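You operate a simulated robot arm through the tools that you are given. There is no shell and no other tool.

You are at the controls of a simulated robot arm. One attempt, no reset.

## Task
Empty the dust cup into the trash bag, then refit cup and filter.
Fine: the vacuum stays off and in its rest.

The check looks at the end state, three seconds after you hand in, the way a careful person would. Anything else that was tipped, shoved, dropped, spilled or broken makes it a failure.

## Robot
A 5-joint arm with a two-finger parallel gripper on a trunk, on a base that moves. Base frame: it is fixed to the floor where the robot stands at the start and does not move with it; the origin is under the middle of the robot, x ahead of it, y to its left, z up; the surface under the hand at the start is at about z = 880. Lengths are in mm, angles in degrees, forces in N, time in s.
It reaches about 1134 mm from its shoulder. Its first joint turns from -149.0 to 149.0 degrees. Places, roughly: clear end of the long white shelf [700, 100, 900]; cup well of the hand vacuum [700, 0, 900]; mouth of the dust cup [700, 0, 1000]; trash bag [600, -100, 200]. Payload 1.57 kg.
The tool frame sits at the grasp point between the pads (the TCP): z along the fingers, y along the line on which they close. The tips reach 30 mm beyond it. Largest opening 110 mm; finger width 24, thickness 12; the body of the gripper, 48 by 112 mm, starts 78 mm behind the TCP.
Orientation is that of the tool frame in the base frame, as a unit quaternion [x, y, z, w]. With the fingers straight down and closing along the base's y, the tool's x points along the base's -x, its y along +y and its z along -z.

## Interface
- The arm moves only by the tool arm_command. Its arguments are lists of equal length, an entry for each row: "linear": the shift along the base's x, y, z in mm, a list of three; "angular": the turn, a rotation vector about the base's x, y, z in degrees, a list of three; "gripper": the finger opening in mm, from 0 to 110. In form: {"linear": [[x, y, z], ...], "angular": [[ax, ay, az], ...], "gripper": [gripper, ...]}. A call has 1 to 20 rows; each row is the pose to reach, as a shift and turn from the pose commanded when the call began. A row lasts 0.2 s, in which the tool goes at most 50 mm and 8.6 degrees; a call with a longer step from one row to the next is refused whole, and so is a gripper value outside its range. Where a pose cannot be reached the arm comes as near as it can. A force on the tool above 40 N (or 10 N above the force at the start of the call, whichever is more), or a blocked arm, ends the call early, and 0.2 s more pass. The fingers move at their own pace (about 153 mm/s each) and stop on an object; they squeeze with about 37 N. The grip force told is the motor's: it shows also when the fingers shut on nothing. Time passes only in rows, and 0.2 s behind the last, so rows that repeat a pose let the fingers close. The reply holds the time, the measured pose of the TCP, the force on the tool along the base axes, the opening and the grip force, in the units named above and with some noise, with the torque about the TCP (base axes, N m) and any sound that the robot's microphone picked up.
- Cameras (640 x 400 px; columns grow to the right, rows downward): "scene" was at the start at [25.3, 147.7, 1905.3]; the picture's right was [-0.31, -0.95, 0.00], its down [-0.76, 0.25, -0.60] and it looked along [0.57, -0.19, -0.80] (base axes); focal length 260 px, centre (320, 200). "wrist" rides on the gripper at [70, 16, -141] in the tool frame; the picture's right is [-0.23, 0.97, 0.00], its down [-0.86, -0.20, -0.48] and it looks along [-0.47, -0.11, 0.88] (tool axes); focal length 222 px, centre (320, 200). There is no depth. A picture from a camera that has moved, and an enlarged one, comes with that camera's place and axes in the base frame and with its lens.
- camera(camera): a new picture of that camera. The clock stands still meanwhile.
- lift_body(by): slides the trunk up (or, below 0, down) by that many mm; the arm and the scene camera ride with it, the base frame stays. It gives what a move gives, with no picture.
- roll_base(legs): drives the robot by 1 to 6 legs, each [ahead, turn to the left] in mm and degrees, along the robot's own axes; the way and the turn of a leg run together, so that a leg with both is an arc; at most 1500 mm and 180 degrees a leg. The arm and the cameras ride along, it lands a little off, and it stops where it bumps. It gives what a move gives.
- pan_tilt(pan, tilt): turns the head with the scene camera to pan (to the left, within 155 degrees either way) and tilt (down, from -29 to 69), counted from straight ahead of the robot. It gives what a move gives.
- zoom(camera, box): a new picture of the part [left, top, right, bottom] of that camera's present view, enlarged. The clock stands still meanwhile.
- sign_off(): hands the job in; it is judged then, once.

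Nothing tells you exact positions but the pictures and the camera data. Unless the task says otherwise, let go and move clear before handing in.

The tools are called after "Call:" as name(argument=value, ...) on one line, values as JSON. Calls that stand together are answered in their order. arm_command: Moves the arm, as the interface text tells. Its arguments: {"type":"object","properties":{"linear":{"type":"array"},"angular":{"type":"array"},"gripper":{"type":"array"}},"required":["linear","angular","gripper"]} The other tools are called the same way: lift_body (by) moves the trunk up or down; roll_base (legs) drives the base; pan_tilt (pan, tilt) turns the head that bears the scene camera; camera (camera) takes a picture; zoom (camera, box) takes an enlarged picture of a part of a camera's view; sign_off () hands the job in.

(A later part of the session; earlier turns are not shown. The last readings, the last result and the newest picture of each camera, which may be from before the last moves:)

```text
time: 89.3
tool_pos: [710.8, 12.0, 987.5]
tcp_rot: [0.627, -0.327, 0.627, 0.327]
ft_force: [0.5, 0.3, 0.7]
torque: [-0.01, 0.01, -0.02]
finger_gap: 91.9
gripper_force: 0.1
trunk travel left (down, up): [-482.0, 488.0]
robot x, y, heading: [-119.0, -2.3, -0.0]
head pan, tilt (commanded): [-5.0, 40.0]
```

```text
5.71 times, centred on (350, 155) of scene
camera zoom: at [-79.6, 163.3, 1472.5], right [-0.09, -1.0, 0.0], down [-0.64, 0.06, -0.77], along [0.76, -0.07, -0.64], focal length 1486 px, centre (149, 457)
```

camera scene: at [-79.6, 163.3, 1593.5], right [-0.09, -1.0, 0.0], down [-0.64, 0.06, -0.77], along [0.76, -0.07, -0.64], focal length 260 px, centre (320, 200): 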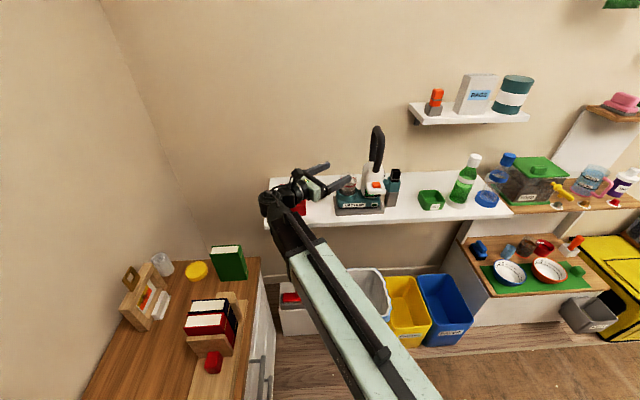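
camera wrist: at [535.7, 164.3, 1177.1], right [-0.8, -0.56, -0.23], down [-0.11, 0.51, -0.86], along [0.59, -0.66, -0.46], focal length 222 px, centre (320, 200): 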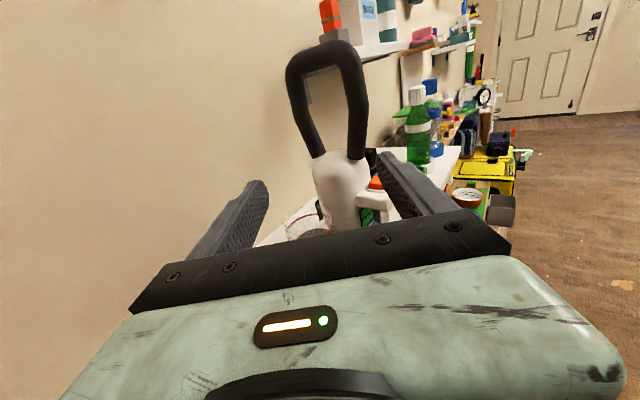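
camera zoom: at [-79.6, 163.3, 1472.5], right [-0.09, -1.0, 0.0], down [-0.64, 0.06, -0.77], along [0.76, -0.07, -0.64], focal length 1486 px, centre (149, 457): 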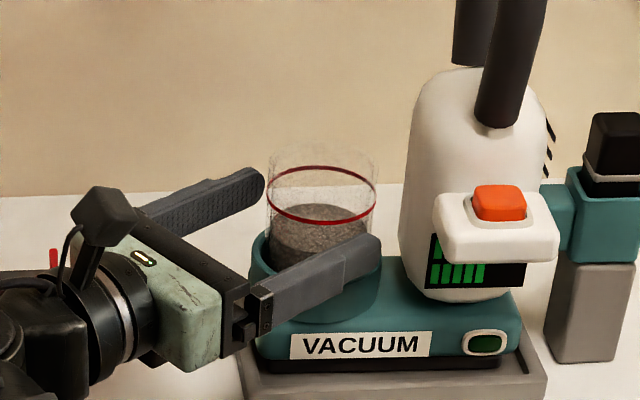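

The fingers straddle the cup evenly and the front finger still has about 20 mm to spare from the vacuum body. I'll advance the last 22 mm.

Call:
arm_command(linear=[[4.2, -6, 0], [8.4, -12, 0], [12.6, -18, 0], [12.6, -18, 0]], angular=[[0, 0, 0], [0, 0, 0], [0, 0, 0], [0, 0, 0]], gripper=[92, 92, 92, 92])

Call:
zoom(camera="wrist", box=[210, 80, 430, 260])

Call:
zoom(camera="scene", box=[300, 120, 400, 190])

```text
time: 90.3
tool_pos: [724.1, -5.4, 986.5]
tcp_rot: [0.626, -0.327, 0.628, 0.327]
ft_force: [0.3, -0.8, 1.0]
torque: [-0.04, 0.0, -0.01]
finger_gap: 92.1
gripper_force: 0.1
trunk travel left (down, up): [-482.0, 488.0]
robot x, y, heading: [-119.1, 1.6, -0.4]
head pan, tilt (commanded): [-5.0, 40.0]
```

```text
2.22 times, centred on (320, 170) of wrist
camera zoom: at [630.3, 100.3, 1056.1], right [-0.8, -0.56, -0.23], down [-0.11, 0.51, -0.86], along [0.59, -0.66, -0.46], focal length 494 px, centre (320, 267)
```

zoom: 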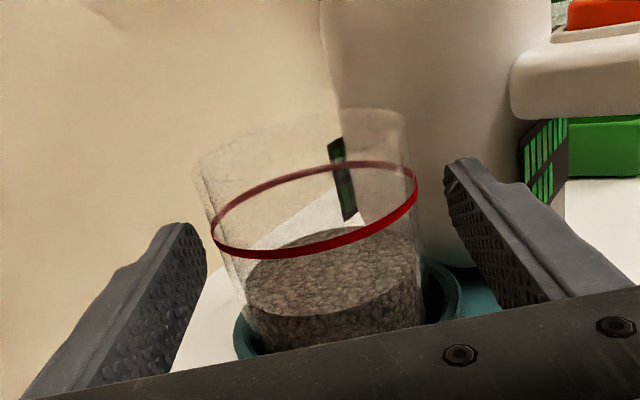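

```text
5.71 times, centred on (350, 155) of scene
camera zoom: at [-79.6, 163.3, 1472.5], right [-0.09, -1.0, 0.0], down [-0.64, 0.06, -0.77], along [0.76, -0.07, -0.64], focal length 1486 px, centre (149, 457)
```

zoom: 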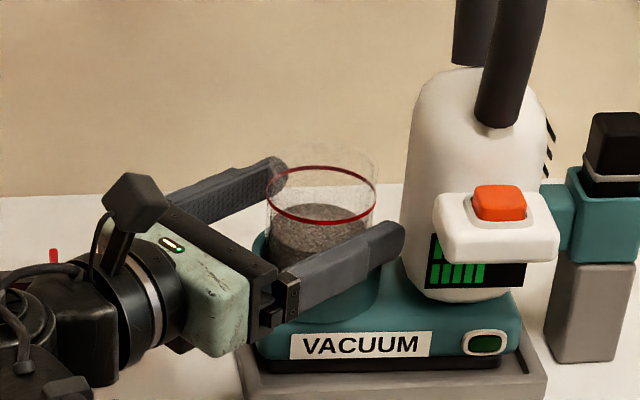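

The front finger clears the body and both fingers bracket the cup. I'll close gradually on the glass and watch the side force.

Call:
arm_command(linear=[[0, 0, 0], [0, 0, 0], [0, 0, 0], [0, 0, 0], [0, 0, 0], [0, 0, 0]], angular=[[0, 0, 0], [0, 0, 0], [0, 0, 0], [0, 0, 0], [0, 0, 0], [0, 0, 0]], gripper=[84, 79, 75, 72, 69, 66])

Call:
zoom(camera="wrist", box=[210, 80, 430, 260])

```text
time: 91.7
tool_pos: [723.7, -5.3, 987.4]
tcp_rot: [0.626, -0.327, 0.628, 0.327]
ft_force: [-1.5, -0.4, -0.3]
torque: [0.0, 0.04, 0.01]
finger_gap: 66.9
gripper_force: 7.7
trunk travel left (down, up): [-482.0, 488.0]
robot x, y, heading: [-116.4, 1.2, 0.3]
head pan, tilt (commanded): [-5.0, 40.0]
```

```text
2.22 times, centred on (320, 170) of wrist
camera zoom: at [630.1, 100.4, 1056.1], right [-0.8, -0.56, -0.23], down [-0.11, 0.51, -0.86], along [0.59, -0.66, -0.46], focal length 494 px, centre (320, 267)
```

zoom: 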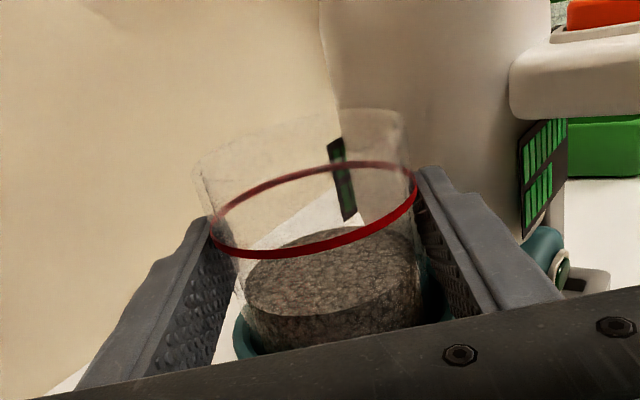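

Contact at 67 mm with negligible side load. I'll squeeze to full force and then lift a few millimetres as a test.

Call:
arm_command(linear=[[0, 0, 0], [0, 0, 0], [0, 0, 0]], angular=[[0, 0, 0], [0, 0, 0], [0, 0, 0]], gripper=[60, 50, 40])

Call:
lift_body(by=12)

Call:
zoom(camera="wrist", box=[210, 80, 430, 260])

Call:
zoom(camera="scene", box=[300, 120, 400, 190])

```text
time: 92.5
tool_pos: [722.7, -4.5, 988.4]
tcp_rot: [0.626, -0.328, 0.627, 0.328]
ft_force: [-2.4, -0.9, 0.1]
torque: [-0.07, 0.11, -0.03]
finger_gap: 65.8
gripper_force: 37.5
trunk travel left (down, up): [-482.0, 488.0]
robot x, y, heading: [-117.0, -2.5, -0.4]
head pan, tilt (commanded): [-5.0, 40.0]
```

```text
time: 93.1
tool_pos: [723.1, -5.5, 998.5]
tcp_rot: [0.626, -0.327, 0.627, 0.327]
ft_force: [-2.5, -0.9, -0.9]
torque: [-0.05, 0.06, -0.01]
finger_gap: 66.2
gripper_force: 37.2
trunk travel left (down, up): [-494.0, 476.0]
robot x, y, heading: [-117.7, 4.0, 0.2]
head pan, tilt (commanded): [-5.0, 40.0]
```

```text
2.22 times, centred on (320, 170) of wrist
camera zoom: at [630.0, 100.4, 1068.4], right [-0.8, -0.56, -0.23], down [-0.11, 0.51, -0.86], along [0.59, -0.66, -0.46], focal length 494 px, centre (320, 267)
```

zoom: 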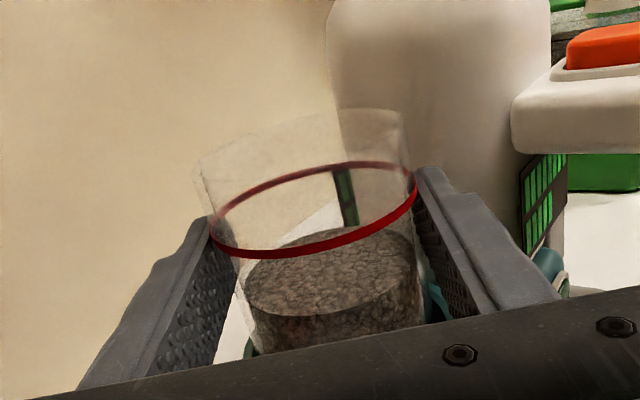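

```text
5.71 times, centred on (350, 155) of scene
camera zoom: at [-79.8, 163.1, 1484.6], right [-0.09, -1.0, 0.0], down [-0.64, 0.06, -0.77], along [0.76, -0.07, -0.64], focal length 1486 px, centre (149, 457)
```

zoom: 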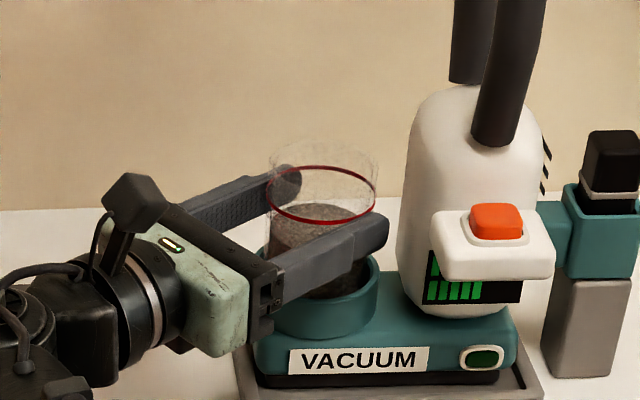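

The cup comes up with the hand and the vacuum stays in place. I'll lift another 100 mm to clear the well completely.

Call:
lift_body(by=100)

Call:
zoom(camera="scene", box=[270, 120, 400, 220])

Call:
zoom(camera="wrist", box=[210, 80, 430, 260])

```text
time: 94.4
tool_pos: [724.1, -4.6, 1098.3]
tcp_rot: [0.627, -0.327, 0.627, 0.327]
ft_force: [0.5, 0.3, -1.9]
torque: [0.04, 0.0, 0.01]
finger_gap: 66.1
gripper_force: 37.1
trunk travel left (down, up): [-594.0, 376.0]
robot x, y, heading: [-117.2, -0.1, 0.0]
head pan, tilt (commanded): [-5.0, 40.0]
```

```text
4.00 times, centred on (335, 170) of scene
camera zoom: at [-79.3, 163.3, 1584.4], right [-0.09, -1.0, 0.0], down [-0.64, 0.06, -0.77], along [0.76, -0.07, -0.64], focal length 1040 px, centre (260, 320)
```

zoom: 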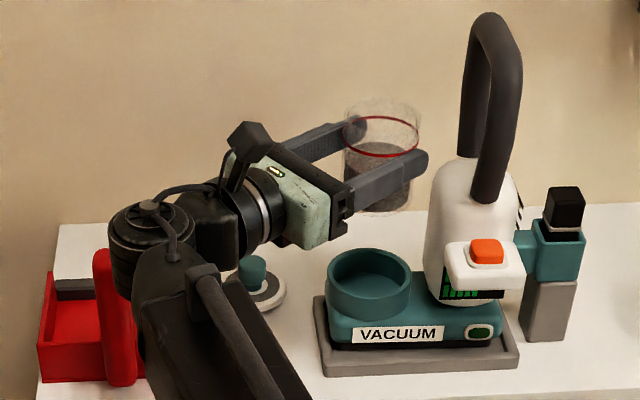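

```text
2.22 times, centred on (320, 170) of wrist
camera zoom: at [630.4, 100.5, 1167.9], right [-0.8, -0.56, -0.23], down [-0.11, 0.51, -0.86], along [0.59, -0.66, -0.46], focal length 494 px, centre (320, 267)
```

zoom: 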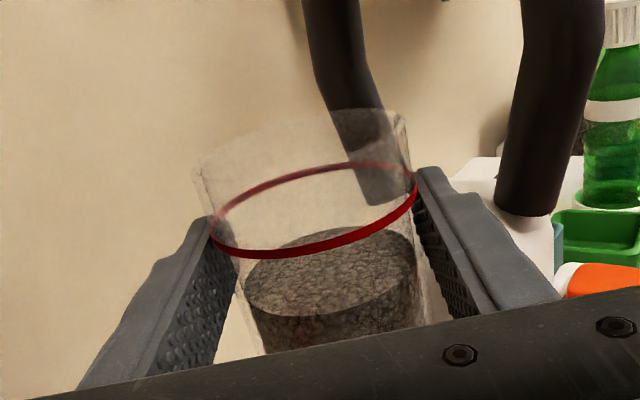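

The cup is fully out, upright, and dust is undisturbed; the vacuum and filter are where they were. I'll retract the cup off the front of the shelf slowly, turning the heading slightly so the fingers clear the shelf edge.

Call:
arm_command(linear=[[-8, 6, 0], [-17, 12.5, 0], [-26, 19, 0], [-34, 25, 0], [-48.9, 21.4, 0], [-63.8, 17.8, 0], [-78.7, 14.2, 0], [-93.6, 10.6, 0], [-108.5, 7, 0], [-123.4, 3.4, 0], [-138.3, -0.2, 0], [-153.2, -3.8, 0], [-168.1, -7.4, 0], [-183, -11, 0], [-183, -11, 0]], angular=[[0, 0, 0], [0, 0, 0], [0, 0, 0], [0, 0, 0], [0, 0, -1], [0, 0, -2], [0, 0, -3], [0, 0, -4], [0, 0, -5], [0, 0, -6], [0, 0, -7], [0, 0, -8], [0, 0, -9], [0, 0, -10], [0, 0, -10]], gripper=[40, 40, 40, 40, 40, 40, 40, 40, 40, 40, 40, 40, 40, 40, 40])

Call:
camera(camera="scene")

Call:
camera(camera="wrist")

```text
time: 97.6
tool_pos: [540.3, -16.3, 1099.2]
tcp_rot: [0.595, -0.381, 0.596, 0.381]
ft_force: [0.9, 0.1, -0.8]
torque: [0.04, 0.02, -0.01]
finger_gap: 65.8
gripper_force: 36.8
trunk travel left (down, up): [-594.0, 376.0]
robot x, y, heading: [-120.7, -2.5, -0.2]
head pan, tilt (commanded): [-5.0, 40.0]
```

```text
taken
camera scene: at [-79.6, 163.3, 1584.5], right [-0.09, -1.0, 0.0], down [-0.64, 0.06, -0.77], along [0.76, -0.07, -0.64], focal length 260 px, centre (320, 200)
```

scene: 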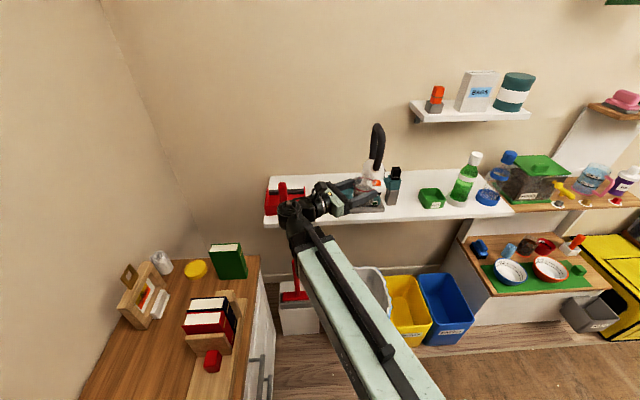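

```text
taken
camera wrist: at [467.3, 104.1, 1168.1], right [-0.88, -0.41, -0.23], down [-0.02, 0.52, -0.86], along [0.47, -0.75, -0.46], focal length 222 px, centre (320, 200)
```

wrist: 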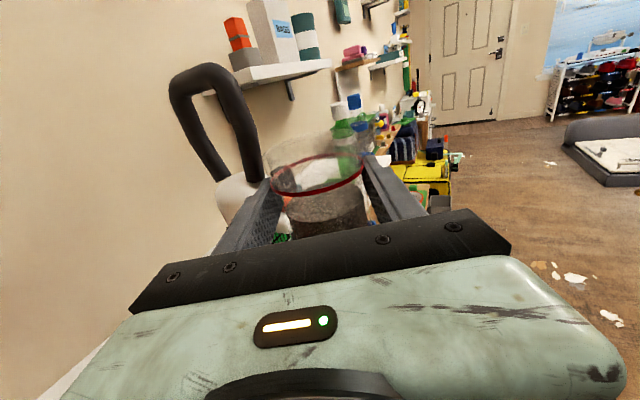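

The cup is in front of the shelf, upright. I'll lower to just above shelf level and check clearance to the shelf edge.

Call:
lift_body(by=-120)

Call:
zoom(camera="scene", box=[250, 110, 410, 230])

Call:
camera(camera="wrist")

```text
time: 99.1
tool_pos: [539.6, -16.1, 979.7]
tcp_rot: [0.595, -0.381, 0.596, 0.381]
ft_force: [-0.1, -0.4, -0.4]
torque: [0.05, 0.03, -0.03]
finger_gap: 66.1
gripper_force: 36.9
trunk travel left (down, up): [-474.0, 496.0]
robot x, y, heading: [-118.7, -1.4, -0.2]
head pan, tilt (commanded): [-5.0, 40.0]
```

```text
3.33 times, centred on (330, 170) of scene
camera zoom: at [-79.5, 163.3, 1464.5], right [-0.09, -1.0, 0.0], down [-0.64, 0.06, -0.77], along [0.76, -0.07, -0.64], focal length 867 px, centre (287, 300)
```

zoom: 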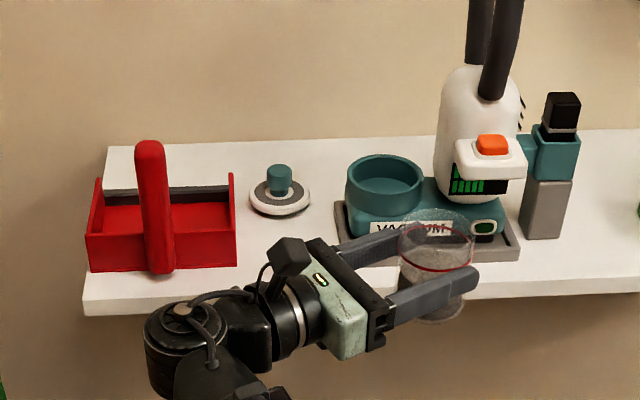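

```text
taken
camera wrist: at [467.5, 104.1, 1048.1], right [-0.88, -0.41, -0.23], down [-0.02, 0.52, -0.86], along [0.47, -0.75, -0.46], focal length 222 px, centre (320, 200)
```

wrist: 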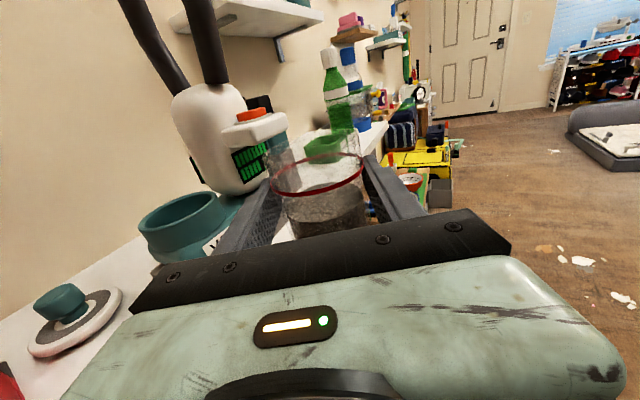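

There's about 40 mm between the nearest finger and the shelf edge. I'll keep lowering toward the bin, in two stages.

Call:
lift_body(by=-240)

Call:
pan_tilt(pan=-5, tilt=50)

Call:
camera(camera="scene")

Call:
camera(camera="wrist")

```text
time: 101.6
tool_pos: [539.3, -16.4, 739.0]
tcp_rot: [0.595, -0.381, 0.596, 0.381]
ft_force: [0.0, 0.0, -0.8]
torque: [0.0, 0.01, -0.01]
finger_gap: 66.2
gripper_force: 36.9
trunk travel left (down, up): [-234.0, 736.0]
robot x, y, heading: [-117.8, 0.9, -0.1]
head pan, tilt (commanded): [-5.0, 40.0]
```

```text
time: 102.3
tool_pos: [541.4, -16.4, 740.4]
tcp_rot: [0.596, -0.38, 0.597, 0.38]
ft_force: [-0.3, 0.3, -1.9]
torque: [0.02, 0.05, -0.01]
finger_gap: 65.9
gripper_force: 37.2
trunk travel left (down, up): [-234.0, 736.0]
robot x, y, heading: [-114.9, 0.3, -0.1]
head pan, tilt (commanded): [-5.0, 50.0]
```

```text
taken
camera scene: at [-87.5, 164.0, 1210.3], right [-0.09, -1.0, 0.0], down [-0.76, 0.07, -0.64], along [0.64, -0.06, -0.77], focal length 260 px, centre (320, 200)
```

scene: 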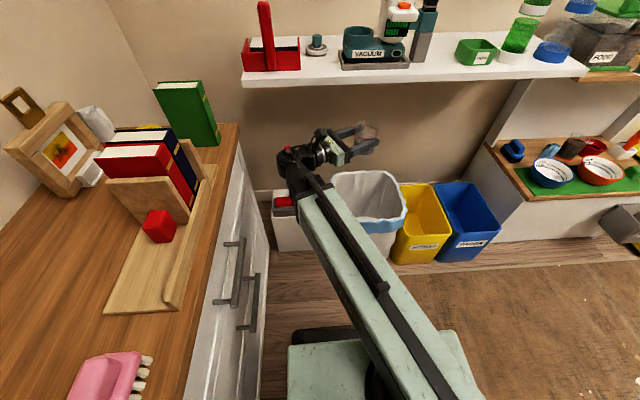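

```text
taken
camera wrist: at [467.4, 104.1, 808.1], right [-0.88, -0.41, -0.23], down [-0.02, 0.52, -0.86], along [0.47, -0.75, -0.46], focal length 222 px, centre (320, 200)
```

wrist: 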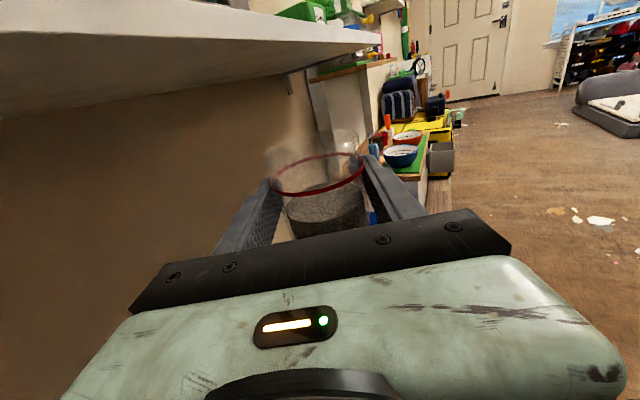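

The path down is clear with the bin right below. I'll lower the rest of the way to about z 543, then slide the cup over the bin's centre.

Call:
lift_body(by=-195)

Call:
arm_command(linear=[[8, -6.4, 0], [16, -12.8, 0], [24, -19.2, 0], [32, -25.6, 0], [40, -32, 0], [48, -38.4, 0], [56, -44.8, 0], [64, -51.2, 0], [72, -57.6, 0], [79, -64, 0], [79, -64, 0]], angular=[[0, 0, 0], [0, 0, 0], [0, 0, 0], [0, 0, 0], [0, 0, 0], [0, 0, 0], [0, 0, 0], [0, 0, 0], [0, 0, 0], [0, 0, 0], [0, 0, 0]], gripper=[40, 40, 40, 40, 40, 40, 40, 40, 40, 40, 40])

Call:
camera(camera="scene")

Call:
camera(camera="wrist")

```text
time: 104.5
tool_pos: [540.3, -15.9, 543.8]
tcp_rot: [0.595, -0.381, 0.596, 0.381]
ft_force: [0.1, 0.6, -1.0]
torque: [-0.02, 0.01, -0.03]
finger_gap: 66.0
gripper_force: 37.3
trunk travel left (down, up): [-39.0, 931.0]
robot x, y, heading: [-119.3, 1.5, 0.3]
head pan, tilt (commanded): [-5.0, 50.0]
```

```text
time: 106.8
tool_pos: [619.6, -80.6, 544.1]
tcp_rot: [0.595, -0.381, 0.596, 0.381]
ft_force: [0.0, 0.7, -0.9]
torque: [0.0, -0.01, 0.0]
finger_gap: 66.0
gripper_force: 37.3
trunk travel left (down, up): [-39.0, 931.0]
robot x, y, heading: [-119.1, 2.1, 0.1]
head pan, tilt (commanded): [-5.0, 50.0]
```

```text
taken
camera scene: at [-87.5, 164.0, 1015.3], right [-0.09, -1.0, 0.0], down [-0.76, 0.07, -0.64], along [0.64, -0.06, -0.77], focal length 260 px, centre (320, 200)
```

scene: 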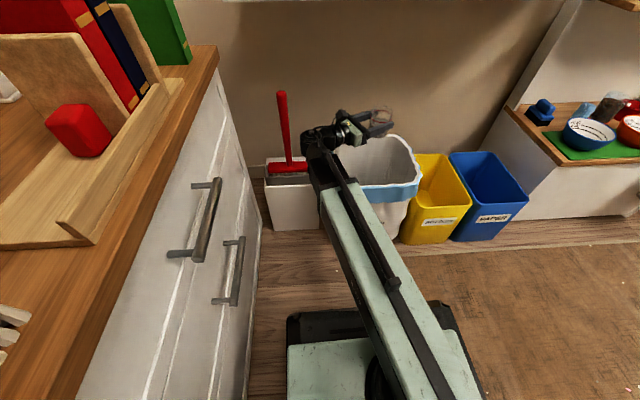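

```text
taken
camera wrist: at [546.6, 39.9, 613.1], right [-0.88, -0.41, -0.23], down [-0.02, 0.52, -0.86], along [0.47, -0.75, -0.46], focal length 222 px, centre (320, 200)
```

wrist: 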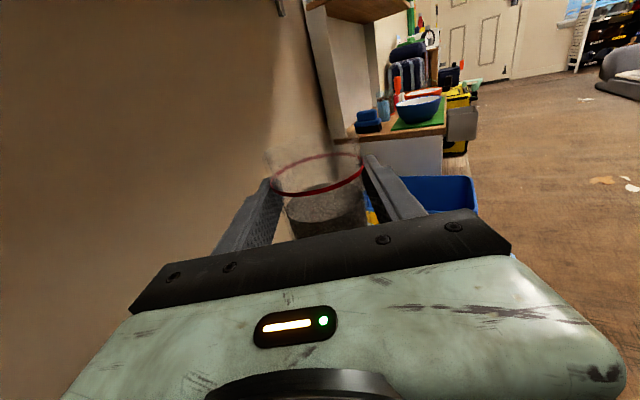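

The cup is centred over the trash bag, about 170 mm above its rim. I'll roll slowly to about 105°, letting the dust pour into the bag, then look.

Call:
arm_command(linear=[[0, 0, 0], [0, 0, 0], [0, 0, 0], [0, 0, 0], [0, 0, 0], [0, 0, 0], [0, 0, 0], [0, 0, 0], [0, 0, 0], [0, 0, 0], [0, 0, 0], [0, 0, 0], [0, 0, 0], [0, 0, 0], [0, 0, 0], [0, 0, 0], [0, 0, 0]], angular=[[3.36, -7.26, 0], [6.72, -14.52, 0], [10.08, -21.78, 0], [13.44, -29.04, 0], [16.8, -36.3, 0], [20.16, -43.56, 0], [23.52, -50.82, 0], [26.88, -58.08, 0], [30.24, -65.34, 0], [33.6, -72.6, 0], [36.96, -79.86, 0], [40.32, -87.12, 0], [43.68, -94.38, 0], [43.68, -94.38, 0], [43.68, -94.38, 0], [43.68, -94.38, 0], [43.68, -94.38, 0]], gripper=[40, 40, 40, 40, 40, 40, 40, 40, 40, 40, 40, 40, 40, 40, 40, 40, 40])

Call:
zoom(camera="scene", box=[290, 80, 450, 220])

Call:
camera(camera="wrist")

```text
time: 110.5
tool_pos: [619.4, -81.0, 543.9]
tcp_rot: [-0.065, 0.704, -0.667, 0.234]
ft_force: [-0.5, 0.3, -1.1]
torque: [-0.01, 0.01, -0.01]
finger_gap: 66.1
gripper_force: 37.5
trunk travel left (down, up): [-39.0, 931.0]
robot x, y, heading: [-120.8, 4.1, -0.3]
head pan, tilt (commanded): [-5.0, 50.0]
```

```text
2.86 times, centred on (370, 150) of scene
camera zoom: at [-87.5, 164.0, 1015.3], right [-0.09, -1.0, 0.0], down [-0.76, 0.07, -0.64], along [0.64, -0.06, -0.77], focal length 743 px, centre (177, 343)
```

zoom: 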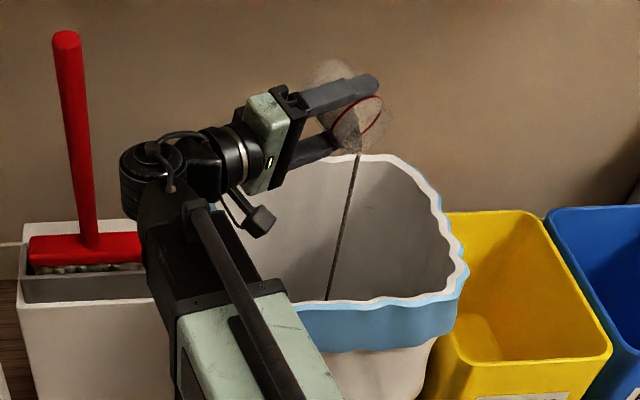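

```text
taken
camera wrist: at [503.6, 20.1, 510.5], right [0.42, 0.19, -0.89], down [0.51, 0.76, 0.4], along [0.75, -0.62, 0.22], focal length 222 px, centre (320, 200)
```

wrist: 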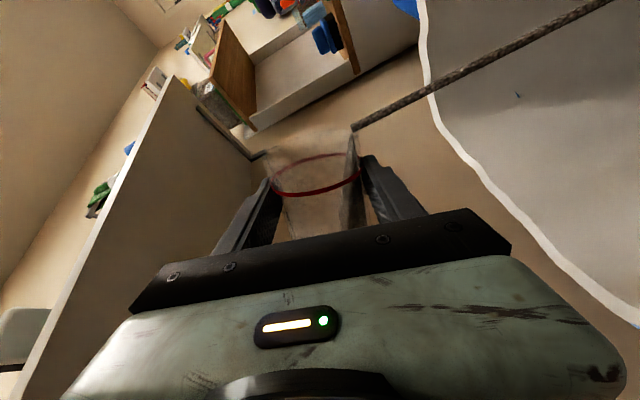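

The dust is streaming as a thin thread straight down inside the bag. I'll hold for a while, then continue rolling toward fully inverted.

Call:
arm_command(linear=[[0, 0, 0], [0, 0, 0], [0, 0, 0], [0, 0, 0], [0, 0, 0], [0, 0, 0], [0, 0, 0], [0, 0, 0], [0, 0, 0], [0, 0, 0], [0, 0, 0], [0, 0, 0], [0, 0, 0], [0, 0, 0], [0, 0, 0]], angular=[[0, 0, 0], [0, 0, 0], [0, 0, 0], [0, 0, 0], [0, 0, 0], [0, 0, 0], [0, 0, 0], [0, 0, 0], [0, 0, 0], [0, 0, 0], [0, 0, 0], [0, 0, 0], [0, 0, 0], [0, 0, 0], [0, 0, 0]], gripper=[40, 40, 40, 40, 40, 40, 40, 40, 40, 40, 40, 40, 40, 40, 40])

Call:
zoom(camera="scene", box=[290, 80, 450, 220])

```text
time: 113.7
tool_pos: [618.8, -80.3, 543.9]
tcp_rot: [-0.066, 0.704, -0.667, 0.234]
ft_force: [-0.7, 0.0, -0.1]
torque: [-0.03, 0.01, 0.02]
finger_gap: 65.9
gripper_force: 36.7
trunk travel left (down, up): [-39.0, 931.0]
robot x, y, heading: [-118.7, -2.5, 0.0]
head pan, tilt (commanded): [-5.0, 50.0]
```

```text
2.86 times, centred on (370, 150) of scene
camera zoom: at [-87.5, 164.0, 1015.3], right [-0.09, -1.0, 0.0], down [-0.76, 0.07, -0.64], along [0.64, -0.06, -0.77], focal length 743 px, centre (177, 343)
```

zoom: 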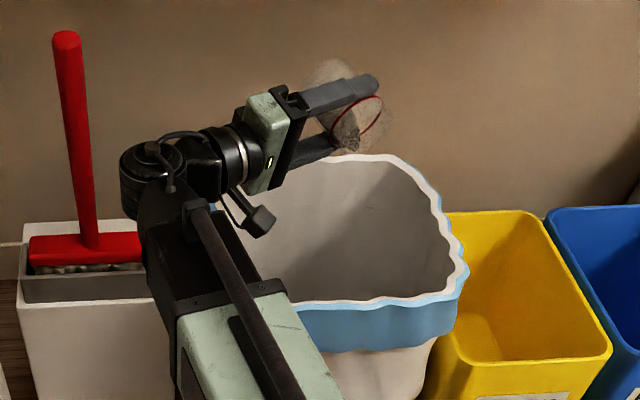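

The stream has stopped but some dust remains in the cup. I'll roll on to about 176° and hold.

Call:
arm_command(linear=[[0, 0, 0], [0, 0, 0], [0, 0, 0], [0, 0, 0], [0, 0, 0], [0, 0, 0], [0, 0, 0], [0, 0, 0], [0, 0, 0], [0, 0, 0], [0, 0, 0], [0, 0, 0], [0, 0, 0], [0, 0, 0], [0, 0, 0], [0, 0, 0], [0, 0, 0], [0, 0, 0], [0, 0, 0], [0, 0, 0]], angular=[[3.36, -7.26, 0], [6.72, -14.52, 0], [10.08, -21.78, 0], [13.44, -29.04, 0], [16.8, -36.3, 0], [20.16, -43.56, 0], [23.52, -50.82, 0], [26.88, -58.08, 0], [30.24, -65.34, 0], [30.24, -65.34, 0], [30.24, -65.34, 0], [30.24, -65.34, 0], [30.24, -65.34, 0], [30.24, -65.34, 0], [30.24, -65.34, 0], [30.24, -65.34, 0], [30.24, -65.34, 0], [30.24, -65.34, 0], [30.24, -65.34, 0], [30.24, -65.34, 0]], gripper=[40, 40, 40, 40, 40, 40, 40, 40, 40, 40, 40, 40, 40, 40, 40, 40, 40, 40, 40, 40])

Call:
zoom(camera="scene", box=[290, 80, 450, 220])

Call:
camera(camera="wrist")

```text
time: 117.8
tool_pos: [619.7, -80.6, 544.1]
tcp_rot: [0.359, 0.609, -0.401, 0.582]
ft_force: [0.0, -0.1, -1.1]
torque: [-0.03, 0.0, 0.03]
finger_gap: 65.6
gripper_force: 36.7
trunk travel left (down, up): [-39.0, 931.0]
robot x, y, heading: [-122.4, 2.0, -0.2]
head pan, tilt (commanded): [-5.0, 50.0]
```

```text
2.86 times, centred on (370, 150) of scene
camera zoom: at [-87.5, 164.0, 1015.3], right [-0.09, -1.0, 0.0], down [-0.76, 0.07, -0.64], along [0.64, -0.06, -0.77], focal length 743 px, centre (177, 343)
```

zoom: 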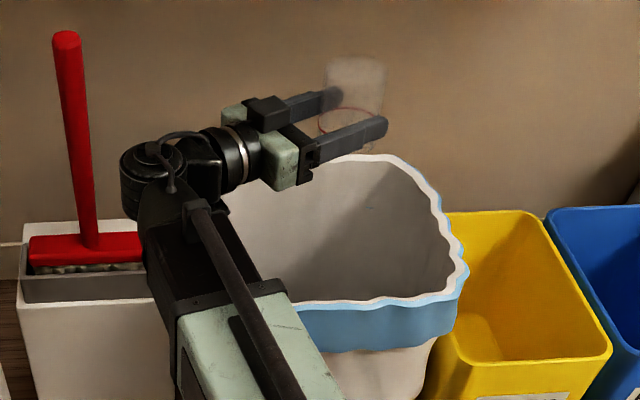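

```text
taken
camera wrist: at [571.5, 51.3, 472.4], right [0.9, 0.42, 0.16], down [-0.33, 0.37, 0.87], along [0.3, -0.83, 0.47], focal length 222 px, centre (320, 200)
```

wrist: 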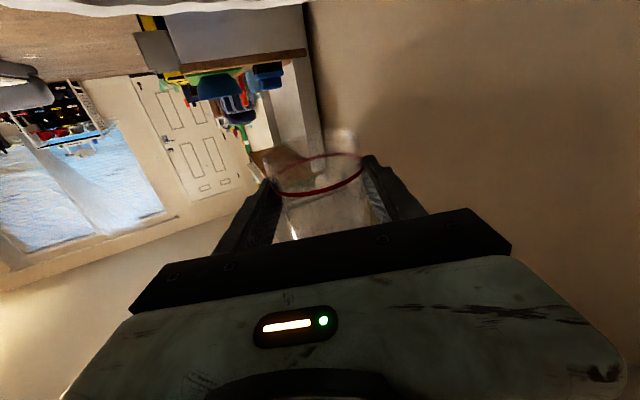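

The cup is inverted and looks empty. I'll zoom in on it to be sure no dust clings inside.

Call:
zoom(camera="wrist", box=[240, 110, 410, 260])

Call:
zoom(camera="scene", box=[350, 90, 410, 140])

```text
2.67 times, centred on (325, 185) of wrist
camera zoom: at [571.5, 51.3, 472.4], right [0.9, 0.42, 0.16], down [-0.33, 0.37, 0.87], along [0.3, -0.83, 0.47], focal length 592 px, centre (307, 240)
```

zoom: 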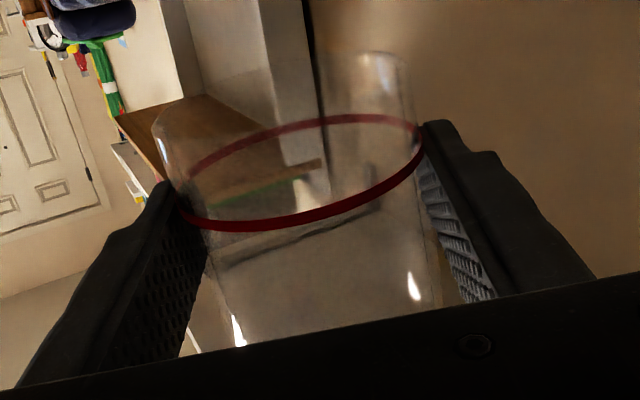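

```text
8.00 times, centred on (380, 115) of scene
camera zoom: at [-87.5, 164.0, 1015.3], right [-0.09, -1.0, 0.0], down [-0.76, 0.07, -0.64], along [0.64, -0.06, -0.77], focal length 2080 px, centre (-160, 880)
```

zoom: 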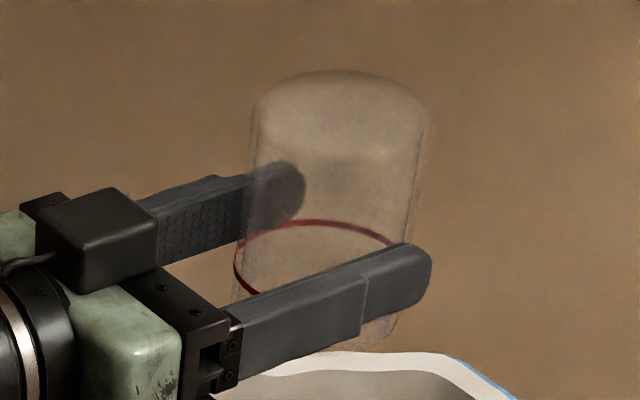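

The cup is completely clear. I'll roll it back upright along the same axis.

Call:
arm_command(linear=[[0, 0, 0], [0, 0, 0], [0, 0, 0], [0, 0, 0], [0, 0, 0], [0, 0, 0], [0, 0, 0], [0, 0, 0], [0, 0, 0], [0, 0, 0], [0, 0, 0], [0, 0, 0], [0, 0, 0], [0, 0, 0], [0, 0, 0], [0, 0, 0], [0, 0, 0], [0, 0, 0], [0, 0, 0], [0, 0, 0]], angular=[[-3.36, 7.26, 0], [-6.72, 14.52, 0], [-10.08, 21.78, 0], [-13.44, 29.04, 0], [-16.8, 36.3, 0], [-20.16, 43.56, 0], [-23.52, 50.82, 0], [-26.88, 58.08, 0], [-30.24, 65.34, 0], [-33.6, 72.6, 0], [-36.96, 79.86, 0], [-40.32, 87.12, 0], [-43.68, 94.38, 0], [-47.04, 101.64, 0], [-50.4, 108.9, 0], [-53.76, 116.16, 0], [-57.12, 123.42, 0], [-60.48, 130.68, 0], [-63.84, 137.94, 0], [-67.2, 145.2, 0]], gripper=[40, 40, 40, 40, 40, 40, 40, 40, 40, 40, 40, 40, 40, 40, 40, 40, 40, 40, 40, 40])

Call:
arm_command(linear=[[0, 0, 0], [0, 0, 0], [0, 0, 0]], angular=[[-3.36, 7.26, 0], [-6.72, 14.52, 0], [-6.72, 14.52, 0]], gripper=[40, 40, 40])

Call:
camera(camera="wrist")

Call:
zoom(camera="scene", box=[290, 80, 450, 220])

```text
time: 122.0
tool_pos: [620.1, -80.5, 545.0]
tcp_rot: [0.536, -0.46, 0.643, 0.295]
ft_force: [1.2, 0.2, -0.4]
torque: [0.02, 0.01, -0.01]
finger_gap: 65.9
gripper_force: 37.0
trunk travel left (down, up): [-39.0, 931.0]
robot x, y, heading: [-117.7, 2.9, 0.1]
head pan, tilt (commanded): [-5.0, 50.0]
```

```text
time: 122.8
tool_pos: [619.4, -79.6, 544.3]
tcp_rot: [0.595, -0.38, 0.596, 0.381]
ft_force: [-0.3, -0.5, -0.9]
torque: [0.01, 0.01, -0.01]
finger_gap: 66.0
gripper_force: 37.2
trunk travel left (down, up): [-39.0, 931.0]
robot x, y, heading: [-118.4, 3.9, -0.2]
head pan, tilt (commanded): [-5.0, 50.0]
```

```text
taken
camera wrist: at [546.8, 40.1, 613.1], right [-0.88, -0.41, -0.23], down [-0.02, 0.52, -0.86], along [0.47, -0.75, -0.46], focal length 222 px, centre (320, 200)
```

wrist: 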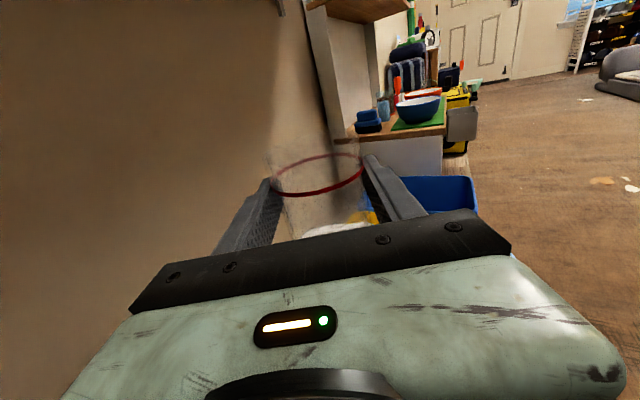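

```text
2.86 times, centred on (370, 150) of scene
camera zoom: at [-87.6, 164.0, 1015.3], right [-0.09, -1.0, 0.0], down [-0.76, 0.07, -0.64], along [0.64, -0.06, -0.77], focal length 743 px, centre (177, 343)
```

zoom: 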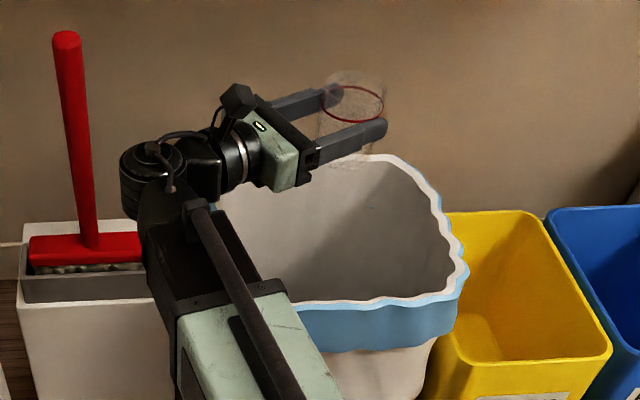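

The cup is upright, empty and unmoved in the grip. I'll retrace the path: back out from under the shelf edge, then up.

Call:
arm_command(linear=[[-12, 9.7, 0], [-26, 21, 0], [-40, 32.4, 0], [-54, 43.7, 0], [-68, 55, 0], [-79, 64, 0], [-79, 64, 0]], angular=[[0, 0, 0], [0, 0, 0], [0, 0, 0], [0, 0, 0], [0, 0, 0], [0, 0, 0], [0, 0, 0]], gripper=[40, 40, 40, 40, 40, 40, 40])

Call:
lift_body(by=555)

Call:
pan_tilt(pan=-5, tilt=40)

Call:
camera(camera="scene")

```text
time: 124.5
tool_pos: [539.5, -16.4, 544.3]
tcp_rot: [0.596, -0.381, 0.596, 0.381]
ft_force: [0.2, 1.1, -0.2]
torque: [0.01, 0.01, 0.01]
finger_gap: 65.7
gripper_force: 36.8
trunk travel left (down, up): [-39.0, 931.0]
robot x, y, heading: [-122.9, 0.1, -0.0]
head pan, tilt (commanded): [-5.0, 50.0]
```

```text
refused: 555 is not a number from -400 to 400
```

```text
time: 125.2
tool_pos: [540.5, -16.7, 545.9]
tcp_rot: [0.595, -0.381, 0.596, 0.381]
ft_force: [-0.1, -1.5, -0.9]
torque: [0.02, 0.03, 0.0]
finger_gap: 66.0
gripper_force: 37.2
trunk travel left (down, up): [-39.0, 931.0]
robot x, y, heading: [-119.0, -0.2, 0.0]
head pan, tilt (commanded): [-5.0, 40.0]
```

```text
taken
camera scene: at [-79.6, 163.3, 1029.4], right [-0.09, -1.0, 0.0], down [-0.64, 0.06, -0.77], along [0.76, -0.07, -0.64], focal length 260 px, centre (320, 200)
```

scene: 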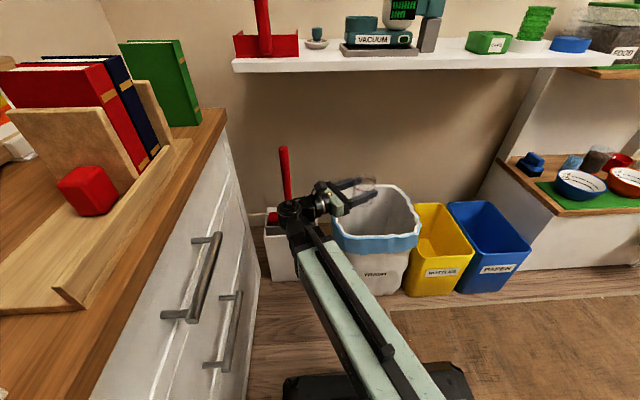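

The lift is limited to 400 mm per call. Everything is clear here, so I'll go up in two steps along the same vertical path.

Call:
lift_body(by=300)

Call:
lift_body(by=255)

Call:
zoom(camera="scene", box=[250, 120, 410, 240])

```text
time: 128.2
tool_pos: [540.3, -16.4, 844.2]
tcp_rot: [0.595, -0.381, 0.596, 0.382]
ft_force: [0.2, 0.3, -1.1]
torque: [0.02, 0.02, -0.02]
finger_gap: 66.1
gripper_force: 37.4
trunk travel left (down, up): [-339.0, 631.0]
robot x, y, heading: [-119.8, 3.4, -0.1]
head pan, tilt (commanded): [-5.0, 40.0]
```

```text
time: 130.8
tool_pos: [540.0, -16.3, 1099.3]
tcp_rot: [0.595, -0.381, 0.596, 0.381]
ft_force: [0.2, 1.1, -0.9]
torque: [0.01, 0.02, 0.01]
finger_gap: 65.8
gripper_force: 36.4
trunk travel left (down, up): [-594.0, 376.0]
robot x, y, heading: [-120.5, 6.0, -0.1]
head pan, tilt (commanded): [-5.0, 40.0]
```

```text
3.33 times, centred on (330, 180) of scene
camera zoom: at [-79.5, 163.3, 1584.4], right [-0.09, -1.0, 0.0], down [-0.64, 0.06, -0.77], along [0.76, -0.07, -0.64], focal length 867 px, centre (287, 267)
```

zoom: 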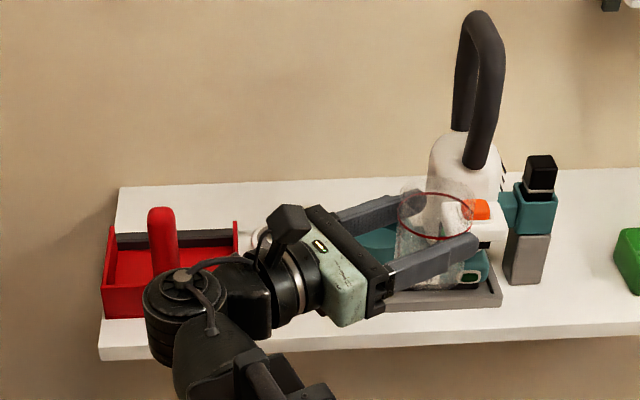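

The trunk is back at exactly the same level as when I lifted the cup out. I'll retrace the horizontal path so the cup ends over its well.

Call:
arm_command(linear=[[14.9, 3.6, 0], [29.8, 7.2, 0], [44.7, 10.8, 0], [59.6, 14.4, 0], [74.5, 18, 0], [89.4, 21.6, 0], [104.3, 25.2, 0], [119.2, 28.8, 0], [134.1, 32.4, 0], [149, 36, 0], [157, 30, 0], [166, 23.5, 0], [175, 17, 0], [183, 11, 0], [183, 11, 0]], angular=[[0, 0, 1], [0, 0, 2], [0, 0, 3], [0, 0, 4], [0, 0, 5], [0, 0, 6], [0, 0, 7], [0, 0, 8], [0, 0, 9], [0, 0, 10], [0, 0, 10], [0, 0, 10], [0, 0, 10], [0, 0, 10], [0, 0, 10]], gripper=[40, 40, 40, 40, 40, 40, 40, 40, 40, 40, 40, 40, 40, 40, 40])

Call:
zoom(camera="scene", box=[270, 120, 400, 220])

Call:
zoom(camera="wrist", box=[210, 80, 430, 260])

```text
time: 134.0
tool_pos: [722.3, -5.6, 1100.1]
tcp_rot: [0.626, -0.327, 0.628, 0.327]
ft_force: [0.4, 0.6, -0.5]
torque: [0.0, 0.0, 0.02]
finger_gap: 65.9
gripper_force: 37.0
trunk travel left (down, up): [-594.0, 376.0]
robot x, y, heading: [-116.1, 2.1, 0.2]
head pan, tilt (commanded): [-5.0, 40.0]
```

```text
4.00 times, centred on (335, 170) of scene
camera zoom: at [-79.4, 163.2, 1584.5], right [-0.09, -1.0, 0.0], down [-0.64, 0.06, -0.77], along [0.76, -0.07, -0.64], focal length 1040 px, centre (260, 320)
```

zoom: 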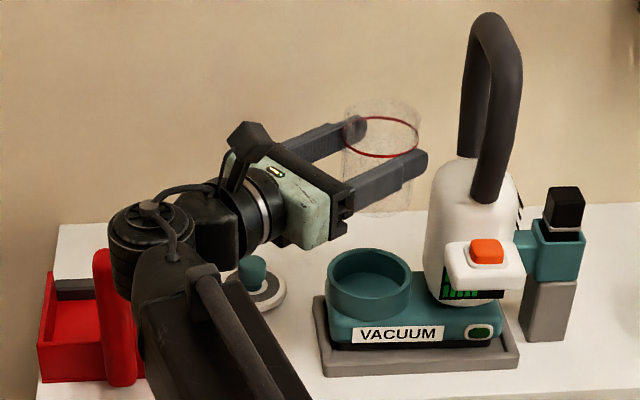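

```text
2.22 times, centred on (320, 170) of wrist
camera zoom: at [630.2, 100.6, 1168.0], right [-0.8, -0.56, -0.23], down [-0.11, 0.51, -0.86], along [0.59, -0.66, -0.46], focal length 494 px, centre (320, 267)
```

zoom: 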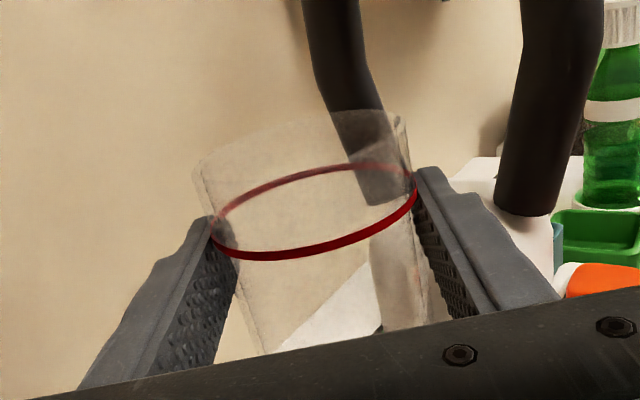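

The pose matches the lift-out images almost to the millimetre, with the cup directly over the well. I'll lower in stages and watch forces as it enters.

Call:
lift_body(by=-50)

Call:
zoom(camera="scene", box=[290, 120, 400, 200])

Call:
zoom(camera="wrist", box=[230, 100, 430, 260])

```text
time: 134.9
tool_pos: [723.5, -5.5, 1050.2]
tcp_rot: [0.626, -0.327, 0.628, 0.327]
ft_force: [0.0, -0.2, -1.5]
torque: [0.0, 0.03, 0.01]
finger_gap: 65.4
gripper_force: 37.2
trunk travel left (down, up): [-544.0, 426.0]
robot x, y, heading: [-117.6, -1.1, 0.1]
head pan, tilt (commanded): [-5.0, 40.0]
```

```text
5.00 times, centred on (345, 160) of scene
camera zoom: at [-79.5, 163.3, 1534.4], right [-0.09, -1.0, 0.0], down [-0.64, 0.06, -0.77], along [0.76, -0.07, -0.64], focal length 1300 px, centre (195, 400)
```

zoom: 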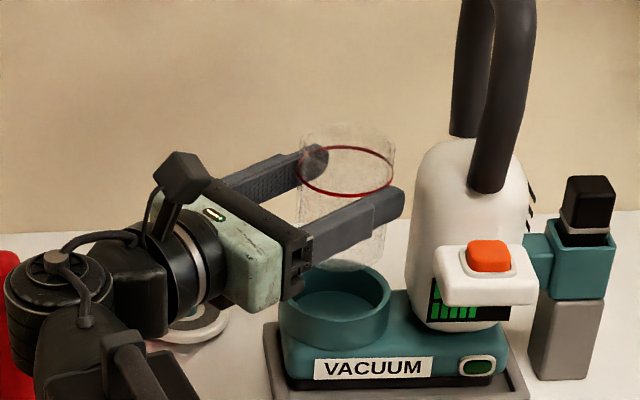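

```text
2.50 times, centred on (330, 180) of wrist
camera zoom: at [630.0, 100.8, 1118.0], right [-0.8, -0.56, -0.23], down [-0.11, 0.51, -0.86], along [0.59, -0.66, -0.46], focal length 555 px, centre (295, 250)
```

zoom: 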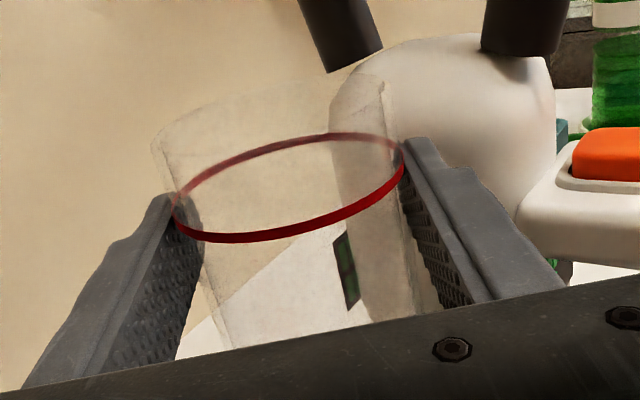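

Cup and well share the same axis in the image. Continuing down in smaller steps.

Call:
lift_body(by=-30)

Call:
lift_body(by=-20)

Call:
zoom(camera="scene", box=[290, 120, 400, 200])

Call:
zoom(camera="wrist", box=[230, 100, 430, 260])

```text
time: 135.7
tool_pos: [723.8, -4.3, 1019.1]
tcp_rot: [0.626, -0.328, 0.627, 0.328]
ft_force: [-0.6, -0.3, -0.8]
torque: [0.04, -0.01, 0.01]
finger_gap: 65.7
gripper_force: 36.9
trunk travel left (down, up): [-514.0, 456.0]
robot x, y, heading: [-121.5, 0.2, 0.2]
head pan, tilt (commanded): [-5.0, 40.0]
```

```text
time: 136.3
tool_pos: [724.4, -5.7, 999.5]
tcp_rot: [0.626, -0.328, 0.627, 0.328]
ft_force: [-2.6, -1.5, -2.4]
torque: [-0.06, 0.15, -0.03]
finger_gap: 65.6
gripper_force: 37.0
trunk travel left (down, up): [-494.0, 476.0]
robot x, y, heading: [-120.3, 4.9, 0.1]
head pan, tilt (commanded): [-5.0, 40.0]
```

```text
5.00 times, centred on (345, 160) of scene
camera zoom: at [-79.7, 163.2, 1484.4], right [-0.09, -1.0, 0.0], down [-0.64, 0.06, -0.77], along [0.76, -0.07, -0.64], focal length 1300 px, centre (195, 400)
```

zoom: 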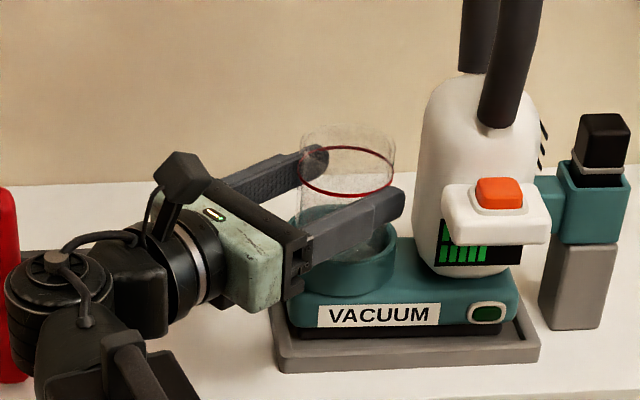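

```text
2.50 times, centred on (330, 180) of wrist
camera zoom: at [629.9, 100.6, 1068.0], right [-0.8, -0.56, -0.23], down [-0.11, 0.51, -0.86], along [0.59, -0.66, -0.46], focal length 555 px, centre (295, 250)
```

zoom: 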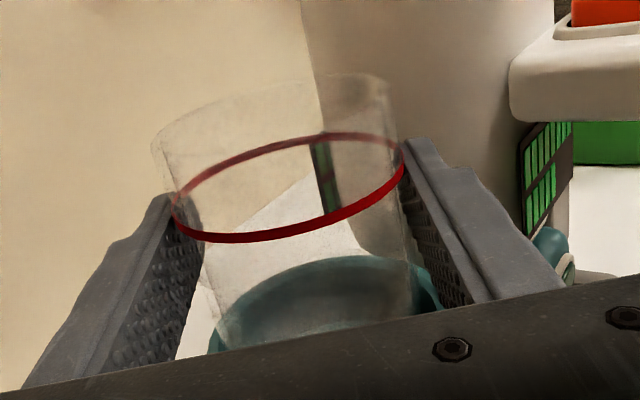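

The cup is entering the well with the same light side load it had on the way out. I'll lower the last 12 mm in small steps.

Call:
lift_body(by=-8)

Call:
lift_body(by=-4)

Call:
zoom(camera="scene", box=[290, 120, 400, 200])

Call:
zoom(camera="wrist", box=[210, 80, 430, 260])

```text
time: 136.9
tool_pos: [722.9, -4.0, 991.5]
tcp_rot: [0.626, -0.329, 0.626, 0.329]
ft_force: [-2.1, -2.1, -2.4]
torque: [-0.06, 0.21, -0.02]
finger_gap: 65.8
gripper_force: 37.0
trunk travel left (down, up): [-486.0, 484.0]
robot x, y, heading: [-117.7, 1.0, 0.2]
head pan, tilt (commanded): [-5.0, 40.0]
```

```text
time: 137.4
tool_pos: [722.6, -5.2, 987.9]
tcp_rot: [0.625, -0.328, 0.628, 0.328]
ft_force: [-1.4, -1.2, 5.2]
torque: [-0.12, 0.13, -0.02]
finger_gap: 65.8
gripper_force: 37.3
trunk travel left (down, up): [-482.0, 488.0]
robot x, y, heading: [-119.5, 0.2, 0.0]
head pan, tilt (commanded): [-5.0, 40.0]
```

```text
5.00 times, centred on (345, 160) of scene
camera zoom: at [-80.0, 163.1, 1472.6], right [-0.09, -1.0, 0.0], down [-0.64, 0.06, -0.77], along [0.76, -0.07, -0.64], focal length 1300 px, centre (195, 400)
```

zoom: 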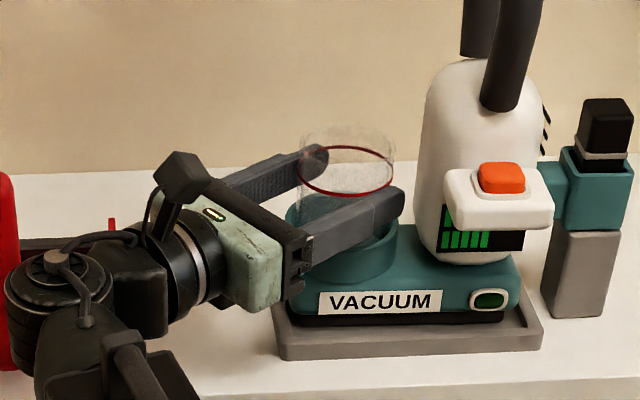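

```text
2.22 times, centred on (320, 170) of wrist
camera zoom: at [629.7, 100.7, 1056.5], right [-0.8, -0.56, -0.23], down [-0.11, 0.51, -0.86], along [0.59, -0.66, -0.46], focal length 494 px, centre (320, 267)
```

zoom: 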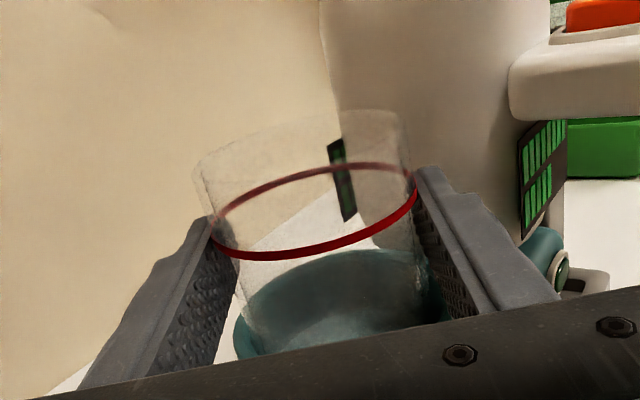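

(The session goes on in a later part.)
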